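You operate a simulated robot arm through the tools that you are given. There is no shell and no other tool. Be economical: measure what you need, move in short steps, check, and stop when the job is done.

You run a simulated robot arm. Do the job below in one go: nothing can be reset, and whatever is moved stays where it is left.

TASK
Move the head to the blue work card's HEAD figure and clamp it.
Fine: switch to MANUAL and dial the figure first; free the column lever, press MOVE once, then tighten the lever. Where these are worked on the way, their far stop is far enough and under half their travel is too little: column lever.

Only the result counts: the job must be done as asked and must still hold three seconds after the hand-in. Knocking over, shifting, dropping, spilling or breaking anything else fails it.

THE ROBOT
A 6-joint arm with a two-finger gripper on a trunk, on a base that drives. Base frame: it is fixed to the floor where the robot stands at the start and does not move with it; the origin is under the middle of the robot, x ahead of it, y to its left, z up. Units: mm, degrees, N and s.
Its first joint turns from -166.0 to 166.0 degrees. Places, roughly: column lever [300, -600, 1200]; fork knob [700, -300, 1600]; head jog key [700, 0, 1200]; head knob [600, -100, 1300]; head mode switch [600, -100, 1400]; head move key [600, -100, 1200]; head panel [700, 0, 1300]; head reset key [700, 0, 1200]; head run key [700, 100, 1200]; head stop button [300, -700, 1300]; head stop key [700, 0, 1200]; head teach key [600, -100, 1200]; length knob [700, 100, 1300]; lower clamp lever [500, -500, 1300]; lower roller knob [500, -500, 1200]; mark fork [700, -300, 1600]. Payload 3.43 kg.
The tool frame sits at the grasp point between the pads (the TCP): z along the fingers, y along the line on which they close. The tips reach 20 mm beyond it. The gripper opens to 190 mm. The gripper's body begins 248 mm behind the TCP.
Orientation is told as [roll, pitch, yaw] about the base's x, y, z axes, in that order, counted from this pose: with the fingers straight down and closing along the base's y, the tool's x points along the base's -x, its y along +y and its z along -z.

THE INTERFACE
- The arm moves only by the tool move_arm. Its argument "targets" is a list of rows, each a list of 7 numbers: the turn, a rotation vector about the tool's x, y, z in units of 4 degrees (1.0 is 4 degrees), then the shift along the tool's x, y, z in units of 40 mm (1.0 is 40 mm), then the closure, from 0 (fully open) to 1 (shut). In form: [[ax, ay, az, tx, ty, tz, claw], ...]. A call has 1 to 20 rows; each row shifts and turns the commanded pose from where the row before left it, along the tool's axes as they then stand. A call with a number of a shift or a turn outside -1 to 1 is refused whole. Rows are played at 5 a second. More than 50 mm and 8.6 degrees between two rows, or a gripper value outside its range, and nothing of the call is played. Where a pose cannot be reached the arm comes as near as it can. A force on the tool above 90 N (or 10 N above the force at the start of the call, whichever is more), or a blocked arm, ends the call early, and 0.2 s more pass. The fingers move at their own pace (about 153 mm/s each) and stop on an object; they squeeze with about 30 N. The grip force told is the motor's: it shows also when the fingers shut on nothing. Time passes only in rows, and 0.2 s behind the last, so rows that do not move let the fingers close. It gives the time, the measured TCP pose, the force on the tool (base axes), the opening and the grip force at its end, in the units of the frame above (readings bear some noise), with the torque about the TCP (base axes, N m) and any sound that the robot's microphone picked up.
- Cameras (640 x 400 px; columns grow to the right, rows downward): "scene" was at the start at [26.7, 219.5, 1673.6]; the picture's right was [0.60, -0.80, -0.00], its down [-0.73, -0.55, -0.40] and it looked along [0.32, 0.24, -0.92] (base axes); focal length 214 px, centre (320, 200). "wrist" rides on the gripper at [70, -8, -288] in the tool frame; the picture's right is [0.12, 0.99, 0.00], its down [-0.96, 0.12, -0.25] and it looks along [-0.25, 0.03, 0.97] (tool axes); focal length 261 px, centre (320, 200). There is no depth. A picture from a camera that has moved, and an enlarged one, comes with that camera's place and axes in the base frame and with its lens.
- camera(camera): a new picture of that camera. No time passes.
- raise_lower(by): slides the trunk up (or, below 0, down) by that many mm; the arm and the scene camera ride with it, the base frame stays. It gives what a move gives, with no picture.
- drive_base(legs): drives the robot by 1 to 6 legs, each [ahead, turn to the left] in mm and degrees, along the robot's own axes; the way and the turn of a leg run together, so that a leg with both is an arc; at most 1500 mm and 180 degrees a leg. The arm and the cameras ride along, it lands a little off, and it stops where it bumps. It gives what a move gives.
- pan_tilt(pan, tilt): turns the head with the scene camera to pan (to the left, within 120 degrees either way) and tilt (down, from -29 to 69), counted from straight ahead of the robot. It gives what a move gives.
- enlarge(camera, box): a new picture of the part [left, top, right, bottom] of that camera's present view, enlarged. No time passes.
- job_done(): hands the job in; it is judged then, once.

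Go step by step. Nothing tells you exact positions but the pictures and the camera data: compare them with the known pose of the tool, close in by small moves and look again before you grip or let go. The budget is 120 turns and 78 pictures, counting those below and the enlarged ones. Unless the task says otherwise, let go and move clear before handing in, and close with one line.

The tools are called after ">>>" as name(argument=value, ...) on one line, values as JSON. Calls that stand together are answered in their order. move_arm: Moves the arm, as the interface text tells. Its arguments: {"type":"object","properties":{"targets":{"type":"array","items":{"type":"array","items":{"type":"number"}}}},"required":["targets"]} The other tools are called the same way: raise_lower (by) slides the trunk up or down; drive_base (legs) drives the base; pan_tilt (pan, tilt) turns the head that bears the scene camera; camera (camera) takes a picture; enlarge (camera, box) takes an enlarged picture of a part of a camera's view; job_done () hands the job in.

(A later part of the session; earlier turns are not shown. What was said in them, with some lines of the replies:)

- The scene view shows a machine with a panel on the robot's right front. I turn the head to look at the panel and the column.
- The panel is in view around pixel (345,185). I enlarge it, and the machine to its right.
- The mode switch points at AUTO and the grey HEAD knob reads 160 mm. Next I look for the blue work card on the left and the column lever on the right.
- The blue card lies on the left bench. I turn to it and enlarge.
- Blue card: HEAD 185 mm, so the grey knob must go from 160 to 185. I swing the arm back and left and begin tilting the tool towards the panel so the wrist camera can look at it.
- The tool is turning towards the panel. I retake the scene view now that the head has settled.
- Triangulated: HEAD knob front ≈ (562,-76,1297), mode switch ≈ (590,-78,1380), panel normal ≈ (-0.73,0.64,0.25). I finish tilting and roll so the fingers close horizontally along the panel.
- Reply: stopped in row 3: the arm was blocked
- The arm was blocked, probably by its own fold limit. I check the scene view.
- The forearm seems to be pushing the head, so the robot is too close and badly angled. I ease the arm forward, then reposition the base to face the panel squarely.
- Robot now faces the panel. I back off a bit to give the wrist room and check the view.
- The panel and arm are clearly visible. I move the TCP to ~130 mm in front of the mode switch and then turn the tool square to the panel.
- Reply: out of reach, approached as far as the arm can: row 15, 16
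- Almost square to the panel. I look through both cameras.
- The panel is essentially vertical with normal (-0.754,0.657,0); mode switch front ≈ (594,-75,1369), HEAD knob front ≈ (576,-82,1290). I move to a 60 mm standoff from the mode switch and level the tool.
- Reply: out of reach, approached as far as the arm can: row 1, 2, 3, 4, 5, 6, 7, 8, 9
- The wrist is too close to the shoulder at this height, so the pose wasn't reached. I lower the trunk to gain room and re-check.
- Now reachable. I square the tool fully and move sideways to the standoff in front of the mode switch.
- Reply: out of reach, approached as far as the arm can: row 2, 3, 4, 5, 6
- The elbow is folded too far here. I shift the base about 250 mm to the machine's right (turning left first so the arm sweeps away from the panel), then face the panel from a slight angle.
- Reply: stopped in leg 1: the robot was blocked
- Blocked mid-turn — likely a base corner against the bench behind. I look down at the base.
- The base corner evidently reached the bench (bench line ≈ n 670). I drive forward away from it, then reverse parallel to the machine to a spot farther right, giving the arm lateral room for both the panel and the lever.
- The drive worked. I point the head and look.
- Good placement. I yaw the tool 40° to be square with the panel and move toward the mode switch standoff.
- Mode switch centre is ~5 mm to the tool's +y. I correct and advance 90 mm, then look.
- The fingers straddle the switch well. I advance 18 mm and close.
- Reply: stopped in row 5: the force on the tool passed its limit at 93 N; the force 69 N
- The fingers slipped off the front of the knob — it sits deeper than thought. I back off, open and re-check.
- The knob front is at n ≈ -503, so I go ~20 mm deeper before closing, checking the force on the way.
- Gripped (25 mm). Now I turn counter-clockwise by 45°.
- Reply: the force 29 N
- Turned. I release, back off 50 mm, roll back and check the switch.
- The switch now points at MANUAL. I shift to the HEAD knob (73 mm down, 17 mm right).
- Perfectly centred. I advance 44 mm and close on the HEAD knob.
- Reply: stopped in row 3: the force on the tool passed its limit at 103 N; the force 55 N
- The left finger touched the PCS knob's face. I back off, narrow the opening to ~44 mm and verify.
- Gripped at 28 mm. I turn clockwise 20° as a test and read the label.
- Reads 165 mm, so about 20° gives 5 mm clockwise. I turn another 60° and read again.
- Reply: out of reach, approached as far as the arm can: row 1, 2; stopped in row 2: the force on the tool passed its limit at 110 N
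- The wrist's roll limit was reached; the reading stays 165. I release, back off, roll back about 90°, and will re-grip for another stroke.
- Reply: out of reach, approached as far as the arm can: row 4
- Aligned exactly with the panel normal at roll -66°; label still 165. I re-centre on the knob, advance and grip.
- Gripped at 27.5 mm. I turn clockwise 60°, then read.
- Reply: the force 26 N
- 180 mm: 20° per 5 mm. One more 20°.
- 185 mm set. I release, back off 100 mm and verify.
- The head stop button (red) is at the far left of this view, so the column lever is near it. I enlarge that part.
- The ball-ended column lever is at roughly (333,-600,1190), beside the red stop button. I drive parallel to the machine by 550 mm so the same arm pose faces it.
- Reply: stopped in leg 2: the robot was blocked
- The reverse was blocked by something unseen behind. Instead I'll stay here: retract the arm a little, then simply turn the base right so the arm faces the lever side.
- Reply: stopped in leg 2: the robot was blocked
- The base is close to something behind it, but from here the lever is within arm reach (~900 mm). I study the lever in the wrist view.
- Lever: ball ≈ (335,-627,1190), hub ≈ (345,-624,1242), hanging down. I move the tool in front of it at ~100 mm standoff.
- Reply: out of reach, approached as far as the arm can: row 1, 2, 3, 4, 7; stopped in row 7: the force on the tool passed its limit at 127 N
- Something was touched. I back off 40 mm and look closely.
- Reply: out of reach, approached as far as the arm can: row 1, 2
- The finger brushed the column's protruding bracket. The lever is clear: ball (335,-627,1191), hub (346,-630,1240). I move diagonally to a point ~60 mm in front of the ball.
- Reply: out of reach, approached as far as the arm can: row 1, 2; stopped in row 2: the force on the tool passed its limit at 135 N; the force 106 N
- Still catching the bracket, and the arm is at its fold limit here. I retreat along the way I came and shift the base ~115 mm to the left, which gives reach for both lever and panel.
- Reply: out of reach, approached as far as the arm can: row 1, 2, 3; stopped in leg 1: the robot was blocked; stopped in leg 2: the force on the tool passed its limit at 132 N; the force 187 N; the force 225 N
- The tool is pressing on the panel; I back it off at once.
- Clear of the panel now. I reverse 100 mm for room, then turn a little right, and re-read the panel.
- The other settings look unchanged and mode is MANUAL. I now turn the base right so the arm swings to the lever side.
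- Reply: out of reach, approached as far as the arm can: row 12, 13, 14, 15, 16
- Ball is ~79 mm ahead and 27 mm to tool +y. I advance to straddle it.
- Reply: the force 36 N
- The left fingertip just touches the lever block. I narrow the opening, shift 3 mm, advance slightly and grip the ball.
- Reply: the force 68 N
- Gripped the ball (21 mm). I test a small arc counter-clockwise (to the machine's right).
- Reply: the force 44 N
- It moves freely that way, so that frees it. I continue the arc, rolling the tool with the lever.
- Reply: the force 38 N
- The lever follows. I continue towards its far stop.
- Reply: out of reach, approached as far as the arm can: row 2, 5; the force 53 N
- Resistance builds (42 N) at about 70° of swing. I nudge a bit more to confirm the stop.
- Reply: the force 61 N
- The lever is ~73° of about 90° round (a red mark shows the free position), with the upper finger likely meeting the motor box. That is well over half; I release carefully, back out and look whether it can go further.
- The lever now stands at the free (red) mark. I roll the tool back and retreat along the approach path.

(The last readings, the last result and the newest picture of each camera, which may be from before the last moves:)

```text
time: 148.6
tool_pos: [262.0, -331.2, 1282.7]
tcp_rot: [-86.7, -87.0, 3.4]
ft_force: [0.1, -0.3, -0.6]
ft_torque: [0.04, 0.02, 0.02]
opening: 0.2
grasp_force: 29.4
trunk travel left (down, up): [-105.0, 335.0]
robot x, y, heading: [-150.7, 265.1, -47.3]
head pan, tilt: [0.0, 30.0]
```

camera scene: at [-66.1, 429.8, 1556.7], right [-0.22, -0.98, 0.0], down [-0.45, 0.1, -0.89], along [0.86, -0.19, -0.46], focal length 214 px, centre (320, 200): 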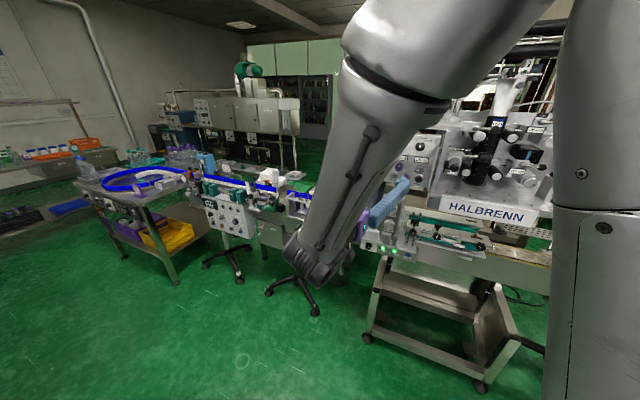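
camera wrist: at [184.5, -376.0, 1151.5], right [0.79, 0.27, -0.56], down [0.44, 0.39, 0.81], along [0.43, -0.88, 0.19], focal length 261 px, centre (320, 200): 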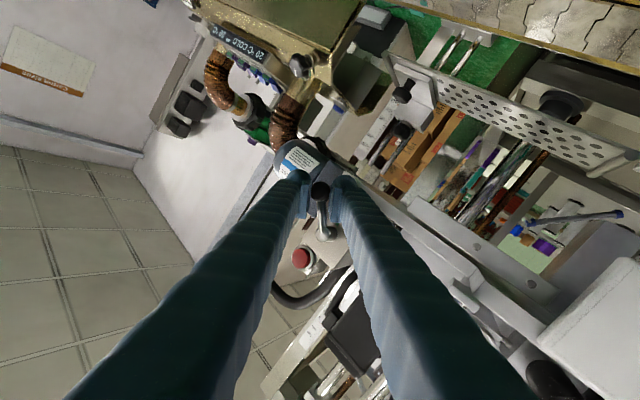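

Now I swing the base back left to face the panel for the MOVE key.

>>> drive_base(legs=[[0, 38]])

>>> camera(camera="wrist")

```text
time: 151.6
tool_pos: [537.2, 41.3, 1281.8]
tcp_rot: [-87.1, -86.9, 41.1]
ft_force: [-0.3, -0.7, 0.6]
ft_torque: [0.02, -0.01, -0.01]
opening: 0.1
grasp_force: 30.2
trunk travel left (down, up): [-105.0, 335.0]
robot x, y, heading: [-161.3, 231.2, -10.1]
head pan, tilt: [0.0, 30.0]
```

```text
17 pictures are left
camera wrist: at [330.2, 241.3, 1212.1], right [0.71, 0.68, -0.17], down [-0.05, 0.29, 0.96], along [0.7, -0.67, 0.24], focal length 261 px, centre (320, 200)
```

wrist: 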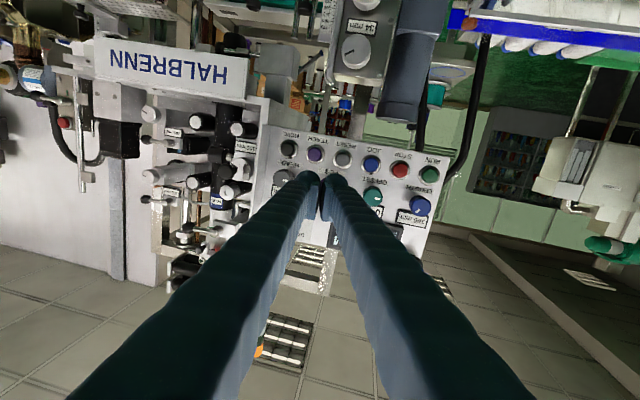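

MOVE key ≈ (595,-101,1241). I move the closed fingertips to 40 mm in front of it and check.

>>> move_arm(targets=[[0, 0, 0, 0.29, -0.34, 0.52, 1], [0, 0, 0, 0.29, -0.34, 0.52, 1], [0, 0, 0, 0.29, -0.34, 0.52, 1], [0, 0, 0, 0.29, -0.34, 0.52, 1], [0, 0, 0, 0, 0, 0, 1]])

>>> enlarge(camera="wrist", box=[240, 110, 400, 210])

```text
time: 152.8
tool_pos: [552.7, -59.9, 1237.8]
tcp_rot: [-86.4, -87.1, 40.5]
ft_force: [-1.2, 0.1, 0.1]
ft_torque: [-0.02, -0.02, 0.05]
opening: 0.0
grasp_force: 29.9
trunk travel left (down, up): [-105.0, 335.0]
robot x, y, heading: [-160.5, 234.5, -9.9]
head pan, tilt: [0.0, 30.0]
```

```text
4.00 times, centred on (320, 160) of wrist
camera zoom: at [345.6, 139.3, 1167.8], right [0.71, 0.69, -0.17], down [-0.05, 0.29, 0.96], along [0.7, -0.67, 0.24], focal length 1043 px, centre (320, 360)
```

zoom: 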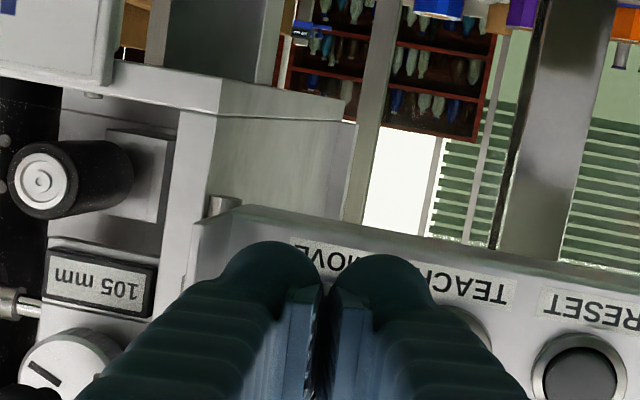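

Alignment is good. I press in: 34 mm then small increments.

>>> move_arm(targets=[[0, 0, 0, -0.06, -0.04, 0.45, 1], [0, 0, 0, 0, 0, 0.4, 1], [0, 0, 0, 0, 0, 0.07, 1], [0, 0, 0, 0, 0, 0.07, 1], [0, 0, 0, 0, 0, 0.07, 1]])

```text
time: 154.0
tool_pos: [582.3, -88.2, 1240.6]
tcp_rot: [-86.8, -87.0, 40.7]
ft_force: [-1.1, 0.4, -1.6]
ft_torque: [0.0, -0.01, 0.02]
opening: 0.2
grasp_force: 30.1
trunk travel left (down, up): [-105.0, 335.0]
robot x, y, heading: [-158.6, 234.7, -9.7]
head pan, tilt: [0.0, 30.0]
heard: click
```

A click was heard. I check the display before doing anything else.

>>> enlarge(camera="scene", box=[380, 110, 470, 220])

```text
3.64 times, centred on (425, 165) of scene
camera zoom: at [-53.0, 428.8, 1552.9], right [-0.17, -0.99, 0.0], down [-0.49, 0.09, -0.87], along [0.85, -0.15, -0.5], focal length 780 px, centre (-62, 327)
```

zoom: 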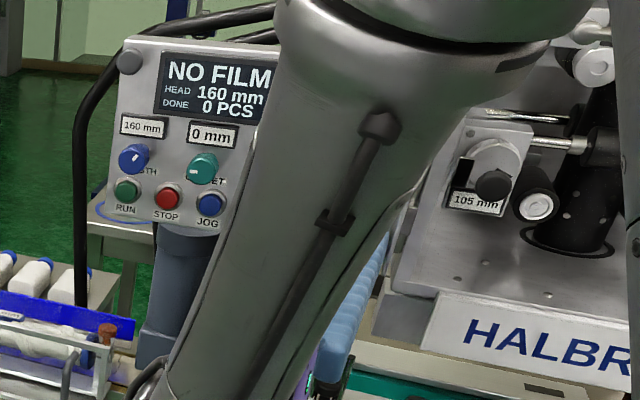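

The display still says 160; the motor may need time. I wait a second without moving and look again.

>>> move_arm(targets=[[0, 0, 0, 0, 0, 0, 1], [0, 0, 0, 0, 0, 0, 1], [0, 0, 0, 0, 0, 0, 1], [0, 0, 0, 0, 0, 0, 1], [0, 0, 0, 0, 0, 0, 1], [0, 0, 0, 0, 0, 0, 1]])

>>> enlarge(camera="scene", box=[380, 110, 470, 220])

```text
time: 155.4
tool_pos: [581.5, -88.9, 1241.0]
tcp_rot: [-86.9, -87.0, 41.0]
ft_force: [-1.0, 0.7, 0.2]
ft_torque: [-0.02, 0.01, 0.04]
opening: 0.1
grasp_force: 30.5
trunk travel left (down, up): [-105.0, 335.0]
robot x, y, heading: [-160.5, 233.8, -9.9]
head pan, tilt: [0.0, 30.0]
```

```text
3.64 times, centred on (425, 165) of scene
camera zoom: at [-53.0, 428.8, 1552.9], right [-0.17, -0.99, 0.0], down [-0.49, 0.09, -0.87], along [0.85, -0.15, -0.5], focal length 780 px, centre (-62, 327)
```

zoom: 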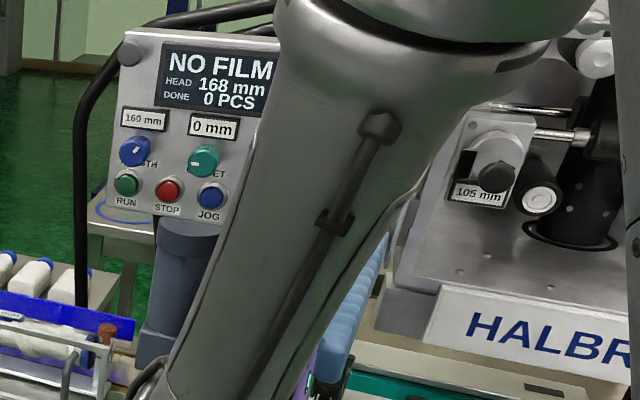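

It's moving (168 mm) and the panel rises with it. I withdraw straight back now.

>>> move_arm(targets=[[0, 0, 0, 0, 0, -0.5, 1], [0, 0, 0, 0, 0, -0.9, 1], [0, 0, 0, -0.25, 0.4, -0.6, 1], [0, 0, 0, -0.25, 0.4, -0.4, 1], [0, 0, 0, -0.25, 0.4, -0.3, 1], [0, 0, 0, 0, 0, 0, 1], [0, 0, 0, 0, 0, 0, 1], [0, 0, 0, 0, 0, 0, 1]])

>>> enlarge(camera="scene", box=[380, 110, 470, 220])

```text
time: 157.2
tool_pos: [542.8, 23.6, 1269.6]
tcp_rot: [-87.1, -87.1, 41.1]
ft_force: [0.7, 0.1, 1.2]
ft_torque: [0.01, 0.02, -0.04]
opening: 0.0
grasp_force: 29.6
trunk travel left (down, up): [-105.0, 335.0]
robot x, y, heading: [-158.4, 235.3, -9.9]
head pan, tilt: [0.0, 30.0]
```

```text
3.64 times, centred on (425, 165) of scene
camera zoom: at [-53.0, 428.6, 1552.9], right [-0.17, -0.99, 0.0], down [-0.49, 0.09, -0.87], along [0.85, -0.15, -0.5], focal length 780 px, centre (-62, 327)
```

zoom: 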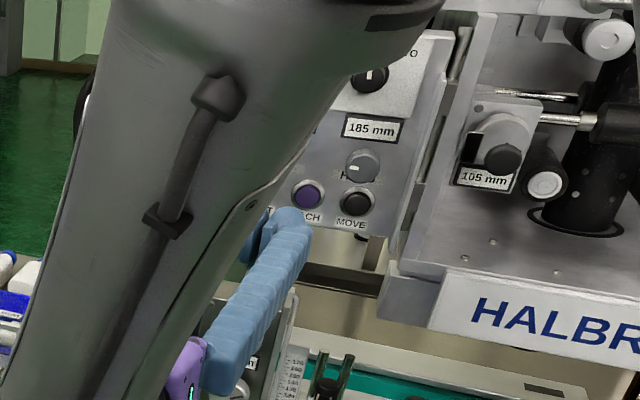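

MOVE done (label 185). I swing the base back right towards the lever while the head finishes moving.

>>> drive_base(legs=[[0, -38]])

>>> camera(camera="wrist")

```text
time: 160.2
tool_pos: [258.4, -361.4, 1270.3]
tcp_rot: [-87.3, -87.0, 3.0]
ft_force: [-0.2, 0.6, 0.4]
ft_torque: [-0.01, -0.03, -0.01]
opening: 0.0
grasp_force: 29.3
trunk travel left (down, up): [-105.0, 335.0]
robot x, y, heading: [-135.4, 261.3, -48.0]
head pan, tilt: [0.0, 30.0]
```

```text
12 pictures are left
camera wrist: at [219.6, -75.7, 1199.5], right [0.98, 0.1, -0.17], down [0.14, 0.26, 0.96], along [0.14, -0.96, 0.24], focal length 261 px, centre (320, 200)
```

wrist: 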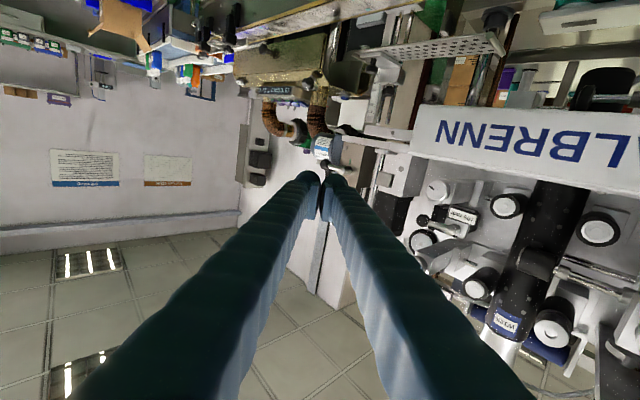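

Head now stands higher by ~25 mm. I approach the lever again with the same pose as when I released it.

>>> move_arm(targets=[[0, 0, 0, 0, 0.02, 1, 1], [0, 0, 0, 0, 0.02, 1, 1], [0, 0, 0, 0, 0.02, 1, 1], [0, 0, 0, 0, 0.02, 1, 1], [0, 0, 0, 0, 0.02, 1, 1], [-1, 0, 0, 0, 0, 0, 1], [-1, 0, 0, 0, 0, 0, 1], [-1, 0, 0, 0, 0, 0, 1], [0, 0, -1, 0, 0, 0, 0.9], [0, 0, -1, 0, 0, 0, 0.8], [0, 0, -1, 0, 0, 0, 0.8], [0, 0, -1, 0, 0, 0, 0.8], [0, 0, -1, 0, 0, 0, 0.8], [0, 0, -1, 0, 0, 0, 0.8], [0, 0, -1, 0, 0, 0, 0.8], [0, 0, -1, 0, 0, 0, 0.8]])

>>> move_arm(targets=[[0, 0, -1, 0, 0, 0, 0.77], [0, 0, -1, 0, 0, 0, 0.77], [0, 0, -1, 0, 0, 0, 0.77], [0, 0, -1, 0, 0, 0, 0.77], [0, 0, -1, 0, 0, 0, 0.77], [0, 0, -1, 0, 0, 0, 0.77], [0, 0, -1, 0, 0, 0, 0.77], [0, 0, 0, 0, 0, 0, 0.77]])

>>> enlarge(camera="wrist", box=[220, 80, 420, 280])

```text
time: 163.6
tool_pos: [283.2, -560.5, 1269.0]
tcp_rot: [-88.5, -55.0, 16.7]
ft_force: [0.1, -1.1, -0.5]
ft_torque: [0.02, 0.0, -0.02]
opening: 38.0
grasp_force: 0.1
trunk travel left (down, up): [-105.0, 335.0]
robot x, y, heading: [-135.9, 264.8, -48.0]
head pan, tilt: [0.0, 30.0]
```

```text
time: 165.4
tool_pos: [282.6, -560.7, 1269.0]
tcp_rot: [-89.1, -27.1, 17.4]
ft_force: [-0.1, -0.1, 0.6]
ft_torque: [0.02, 0.0, -0.02]
opening: 43.7
grasp_force: 0.1
trunk travel left (down, up): [-105.0, 335.0]
robot x, y, heading: [-136.6, 260.9, -47.8]
head pan, tilt: [0.0, 30.0]
```

```text
2.00 times, centred on (320, 180) of wrist
camera zoom: at [133.4, -306.0, 1248.1], right [0.32, 0.12, -0.94], down [0.79, 0.51, 0.34], along [0.52, -0.85, 0.07], focal length 521 px, centre (320, 240)
```

zoom: 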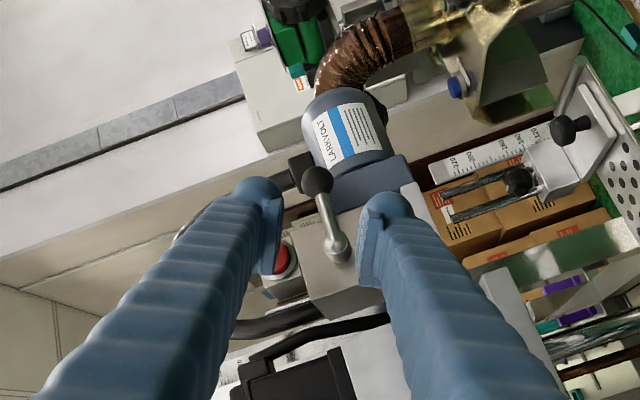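

The ball is at ≈ (302,-665,1262), still at the free position. I advance around it and grip.

>>> move_arm(targets=[[0, 0, 0, 0.15, -0.05, 0.5, 0.77], [0, 0, 0, 0.15, -0.05, 0.6, 0.77], [0, 0, 0, 0.05, 0, 0.6, 0.77], [0, 0, 0, 0, 0, 0.4, 0.77], [0, 0, 0, 0, 0, 0, 0.77]])

>>> enlarge(camera="wrist", box=[240, 110, 400, 270])

```text
time: 166.6
tool_pos: [298.5, -643.0, 1267.0]
tcp_rot: [-88.9, -27.1, 16.7]
ft_force: [0.4, -1.2, -0.6]
ft_torque: [0.0, 0.0, 0.0]
opening: 43.8
grasp_force: 0.1
out of reach, approached as far as the arm can: row 4
trunk travel left (down, up): [-105.0, 335.0]
robot x, y, heading: [-133.9, 266.0, -47.9]
head pan, tilt: [0.0, 30.0]
```

```text
2.50 times, centred on (320, 190) of wrist
camera zoom: at [151.2, -386.9, 1246.2], right [0.33, 0.12, -0.94], down [0.8, 0.5, 0.34], along [0.51, -0.86, 0.07], focal length 652 px, centre (320, 225)
```

zoom: 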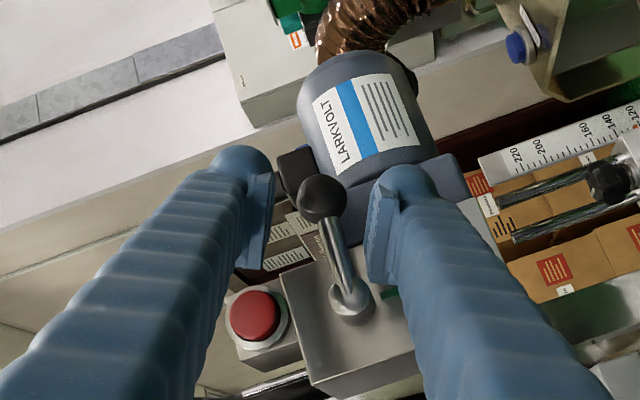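

The ball lies centred but only just within the tips; I try 8 mm deeper, and then close.

>>> move_arm(targets=[[0, 0, 0, 0.06, 0, 0.15, 0.77], [0, 0, 0, 0.04, 0, 0.15, 0.77], [0, 0, 0, 0, 0, 0, 0.77]])

```text
time: 167.4
tool_pos: [303.3, -652.1, 1265.1]
tcp_rot: [-89.0, -27.1, 16.8]
ft_force: [-1.3, 1.7, -0.9]
ft_torque: [0.04, -0.03, 0.06]
opening: 43.6
grasp_force: 0.1
out of reach, approached as far as the arm can: row 2
trunk travel left (down, up): [-105.0, 335.0]
robot x, y, heading: [-137.5, 261.3, -48.1]
head pan, tilt: [0.0, 30.0]
```

>>> move_arm(targets=[[0, 0, 0, 0, 0, 0, 0.85], [0, 0, 0, 0, 0, 0, 1], [0, 0, 0, 0, 0, 0, 1]])

```text
time: 168.2
tool_pos: [303.6, -653.1, 1258.9]
tcp_rot: [-88.5, -27.1, 16.5]
ft_force: [-6.4, 16.8, -27.7]
ft_torque: [-0.48, 1.16, -0.17]
opening: 23.5
grasp_force: 45.5
trunk travel left (down, up): [-105.0, 335.0]
robot x, y, heading: [-134.0, 262.7, -47.9]
head pan, tilt: [0.0, 30.0]
```

Gripped. I swing the lever back down with the tool rolling along.

>>> move_arm(targets=[[0, 0, 1, 0.042, 0.087, -0.004, 1], [0, 0, 1, 0.042, 0.087, -0.008, 1], [0, 0, 1, 0.042, 0.086, -0.012, 1], [0, 0, 1, 0.041, 0.086, -0.016, 1], [0, 0, 1, 0.041, 0.085, -0.019, 1], [0, 0, 1, 0.041, 0.084, -0.022, 1], [0, 0, 1, 0.04, 0.083, -0.026, 1], [0, 0, 1, 0.039, 0.083, -0.029, 1], [0, 0, 1, 0.039, 0.082, -0.032, 1], [0, 0, 0, 0, 0, 0, 1]])

>>> enlarge(camera="wrist", box=[240, 110, 400, 270])

```text
time: 170.4
tool_pos: [310.0, -641.3, 1234.8]
tcp_rot: [-88.5, -63.1, 16.2]
ft_force: [-25.6, 11.6, -6.0]
ft_torque: [0.66, 0.89, -1.19]
opening: 24.0
grasp_force: 44.8
trunk travel left (down, up): [-105.0, 335.0]
robot x, y, heading: [-132.3, 261.4, -48.2]
head pan, tilt: [0.0, 30.0]
```

```text
2.50 times, centred on (320, 190) of wrist
camera zoom: at [187.5, -378.9, 1178.1], right [0.79, 0.26, -0.55], down [0.44, 0.39, 0.81], along [0.42, -0.88, 0.19], focal length 652 px, centre (320, 225)
```

zoom: 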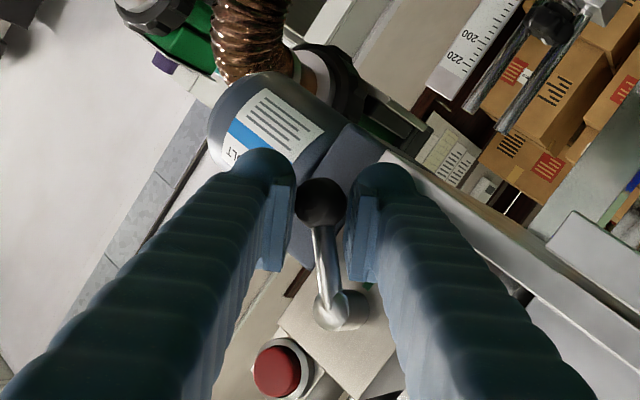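

The lever follows. I complete the swing to the clamped stop and push a little beyond.

>>> move_arm(targets=[[0, 0, 1, 0.038, 0.082, -0.034, 1], [0, 0, 1, 0.037, 0.081, -0.037, 1], [0, 0, 1, 0.035, 0.081, -0.039, 1], [0, 0, 1, 0.034, 0.08, -0.042, 1], [0, 0, 1, 0.032, 0.08, -0.044, 1], [0, 0, 1, 0.03, 0.08, -0.046, 1], [0, 0, 1, 0.028, 0.079, -0.047, 1], [0, 0, 1, 0.026, 0.08, -0.048, 1], [0, 0, 1, 0.02, 0.08, -0.048, 1], [0, 0, 0, 0, 0.08, -0.045, 1], [0, 0, 0, 0, 0, 0, 1]])

```text
time: 172.2
tool_pos: [319.6, -621.6, 1221.5]
tcp_rot: [50.3, -87.4, -124.2]
ft_force: [-24.3, 38.9, 6.2]
ft_torque: [-0.55, 0.24, -0.83]
opening: 20.9
grasp_force: 44.8
out of reach, approached as far as the arm can: row 8
trunk travel left (down, up): [-105.0, 335.0]
robot x, y, heading: [-136.6, 262.0, -47.9]
head pan, tilt: [0.0, 30.0]
stopped in row 8: the force on the tool passed its limit at 94 N (the readings are from after the stop); the commanded pose is now the measured one
```

About 10 mm short of the original clamped position. I push on sideways without further roll.

>>> move_arm(targets=[[0, 0, -0.5, 0.01, 0.086, -0.05, 1], [0, 0, -0.5, 0.01, 0.086, -0.05, 1], [0, 0, 0, 0.01, 0.086, -0.05, 1], [0, 0, 0, 0.01, 0.086, -0.05, 1], [0, 0, 0, 0, 0, 0, 1]])

>>> enlarge(camera="wrist", box=[240, 110, 400, 270])

```text
time: 173.3
tool_pos: [322.9, -614.3, 1220.1]
tcp_rot: [-43.5, -87.6, -30.9]
ft_force: [-71.8, 24.4, 2.7]
ft_torque: [1.14, -0.3, -1.3]
opening: 17.4
grasp_force: 45.3
trunk travel left (down, up): [-105.0, 335.0]
robot x, y, heading: [-135.9, 259.7, -47.8]
head pan, tilt: [0.0, 30.0]
```

```text
2.50 times, centred on (320, 190) of wrist
camera zoom: at [237.7, -337.6, 1156.8], right [0.95, 0.27, -0.15], down [0.08, 0.25, 0.97], along [0.3, -0.93, 0.21], focal length 652 px, centre (320, 225)
```

zoom: 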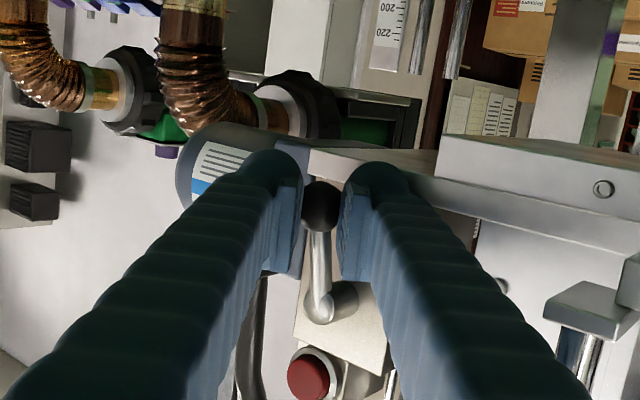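

The fingers were starting to slip off the ball. I re-seat: open slightly, advance a little and push the ball on with the outer finger until it stops.

>>> move_arm(targets=[[0, 0, 0, 0, 0, 0, 0.85], [0, 0, 0, 0, 0, 0, 0.85], [0, 0, 0, 0, 0, 0.12, 0.85], [0, 0, 0, 0, 0.086, -0.05, 0.85], [0, 0, 0, 0, 0.086, -0.05, 0.85], [0, 0, 0, 0, 0.086, -0.05, 0.85], [0, 0, 0, 0, 0.086, -0.05, 0.85], [0, 0, 0, 0, 0.05, -0.03, 0.85], [0, 0, 0, 0, 0, 0, 0.85]])

```text
time: 174.2
tool_pos: [326.9, -613.4, 1218.9]
tcp_rot: [-45.3, -87.3, -29.0]
ft_force: [-31.8, 49.1, 11.9]
ft_torque: [0.46, 0.06, 1.68]
opening: 23.4
grasp_force: 0.0
trunk travel left (down, up): [-105.0, 335.0]
robot x, y, heading: [-133.8, 259.5, -48.3]
head pan, tilt: [0.0, 30.0]
stopped in row 3: the force on the tool passed its limit at 95 N (the readings are from after the stop); the commanded pose is now the measured one
```

The tip meets the block at exactly the original grip position. I grip here again and push sideways to the stop.

>>> move_arm(targets=[[0, 0, 0, 0, 0, -0.03, 0.9], [0, 0, 0, 0, 0, 0, 1], [0, 0, 0, 0, 0, 0, 1], [0, 0, 0, 0, 0.07, -0.042, 1], [0, 0, 0, 0, 0.07, -0.042, 1], [0, 0, 0, 0, 0.07, -0.042, 1], [0, 0, 0, 0, 0, 0, 1]])

```text
time: 175.8
tool_pos: [328.6, -610.2, 1216.3]
tcp_rot: [-38.4, -87.5, -36.4]
ft_force: [-65.4, 11.9, 12.4]
ft_torque: [0.38, -0.2, -1.09]
opening: 18.6
grasp_force: 45.0
trunk travel left (down, up): [-105.0, 335.0]
robot x, y, heading: [-135.4, 260.7, -47.9]
head pan, tilt: [0.0, 30.0]
```

The lever resists at the clamped stop (34 N). I release, back out and inspect.

>>> move_arm(targets=[[0, 0, 0, 0, 0, 0, 0.85], [0, 0, 0, 0, -0.05, 0.0, 0.8], [0, 0, 0, 0, 0, -0.4, 0.8], [0, 0, 0, 0, 0, -0.6, 0.8], [0, 0, 0, 0, 0, -0.6, 0.8], [0, 0, 0, 0, 0, -0.6, 0.8]])

>>> enlarge(camera="wrist", box=[240, 100, 400, 260])

```text
time: 177.2
tool_pos: [313.2, -525.2, 1217.5]
tcp_rot: [-43.4, -87.1, -30.7]
ft_force: [-0.2, -0.6, 0.4]
ft_torque: [0.01, 0.0, 0.03]
opening: 38.1
grasp_force: 0.0
trunk travel left (down, up): [-105.0, 335.0]
robot x, y, heading: [-139.4, 260.4, -47.9]
head pan, tilt: [0.0, 30.0]
```

```text
2.50 times, centred on (320, 180) of wrist
camera zoom: at [225.0, -248.7, 1156.7], right [0.95, 0.28, -0.15], down [0.09, 0.24, 0.97], along [0.3, -0.93, 0.21], focal length 652 px, centre (320, 250)
```

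zoom: 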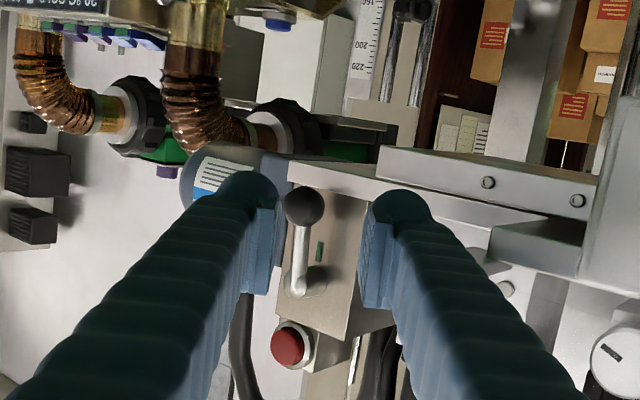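

The lever is back on its green mark. I close the fingers, retreat clear, and then check the display.

>>> move_arm(targets=[[0, 0, 0, 0, -0.3, 0, 0.9], [0, 0, 0, 0, -0.2, 0, 1], [0, 0, 0, -0.15, 0, -0.9, 1], [0, 0, 0, -0.15, 0, -0.9, 1], [0.8, 0, 0, -0.15, 0, -0.9, 1], [0.8, 0, 0, -0.15, 0, -0.9, 1], [0.8, 0, 0, -0.15, 0, -0.9, 1]])

>>> drive_base(legs=[[0, 20]])

>>> pan_tilt(pan=15, tilt=25)

```text
time: 178.8
tool_pos: [251.0, -358.6, 1252.2]
tcp_rot: [-53.2, -87.0, -30.7]
ft_force: [-0.8, 0.3, 0.9]
ft_torque: [-0.03, -0.03, 0.06]
opening: 0.1
grasp_force: 29.6
trunk travel left (down, up): [-105.0, 335.0]
robot x, y, heading: [-135.5, 258.2, -48.3]
head pan, tilt: [0.0, 30.0]
```

```text
time: 180.7
tool_pos: [440.6, -184.8, 1250.4]
tcp_rot: [-52.5, -87.1, -10.8]
ft_force: [-0.2, 0.1, -0.3]
ft_torque: [0.02, 0.02, 0.0]
opening: 0.1
grasp_force: 30.1
trunk travel left (down, up): [-105.0, 335.0]
robot x, y, heading: [-145.5, 247.6, -27.6]
head pan, tilt: [0.0, 30.0]
```

```text
time: 181.5
tool_pos: [439.4, -185.5, 1252.1]
tcp_rot: [-52.8, -87.1, -10.7]
ft_force: [0.2, 1.0, 0.0]
ft_torque: [0.0, 0.0, -0.04]
opening: 0.0
grasp_force: 29.1
trunk travel left (down, up): [-105.0, 335.0]
robot x, y, heading: [-146.8, 249.1, -27.8]
head pan, tilt: [15.0, 25.0]
```

>>> camera(camera="scene")

>>> enlarge(camera="wrist", box=[320, 60, 640, 260])

```text
6 pictures are left
camera scene: at [24.8, 420.2, 1560.8], right [-0.22, -0.97, 0.0], down [-0.41, 0.09, -0.91], along [0.88, -0.2, -0.42], focal length 214 px, centre (320, 200)
```

scene: 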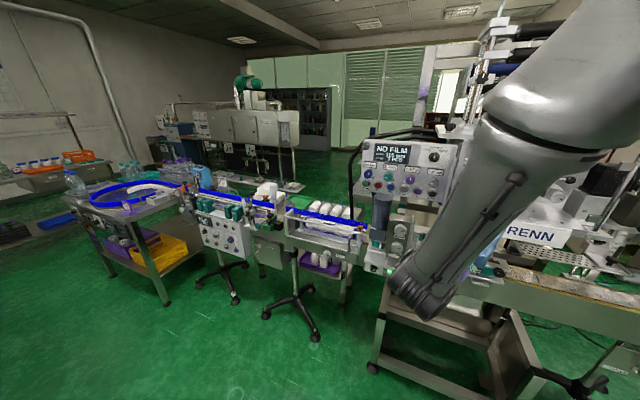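

```text
2.00 times, centred on (480, 160) of wrist
camera zoom: at [303.0, 69.9, 1190.7], right [0.88, 0.44, -0.16], down [0.04, 0.26, 0.96], along [0.47, -0.86, 0.21], focal length 521 px, centre (0, 280)
```

zoom: 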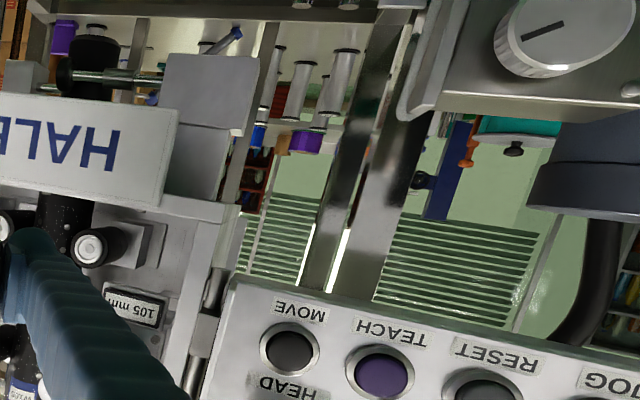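

>>> enlarge(camera="scene", box=[355, 130, 461, 210])

```text
5.00 times, centred on (408, 170) of scene
camera zoom: at [24.8, 420.2, 1560.8], right [-0.22, -0.97, 0.0], down [-0.41, 0.09, -0.91], along [0.88, -0.2, -0.42], focal length 1072 px, centre (-120, 350)
```

zoom: 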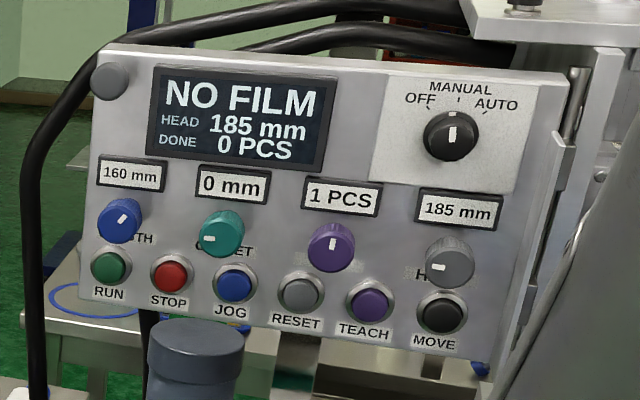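

The display shows HEAD 185 mm, the other dials still read 160, 0 and 1, the switch is on MANUAL, the lever is back on its green mark and the arm is clear. I hand the job in.

>>> job_done()

```text
The job is handed in.
```

The head stands at 185 mm, the blue card's HEAD figure: the display reads HEAD 185 mm, I pressed MOVE once, and the column lever is tightened back to its green mark. On the way the gripper bumped the column bracket twice and pressed hard against the panel once while driving. The panel dials still read as before, and I saw nothing knocked over, but I did not inspect the bracket closely.
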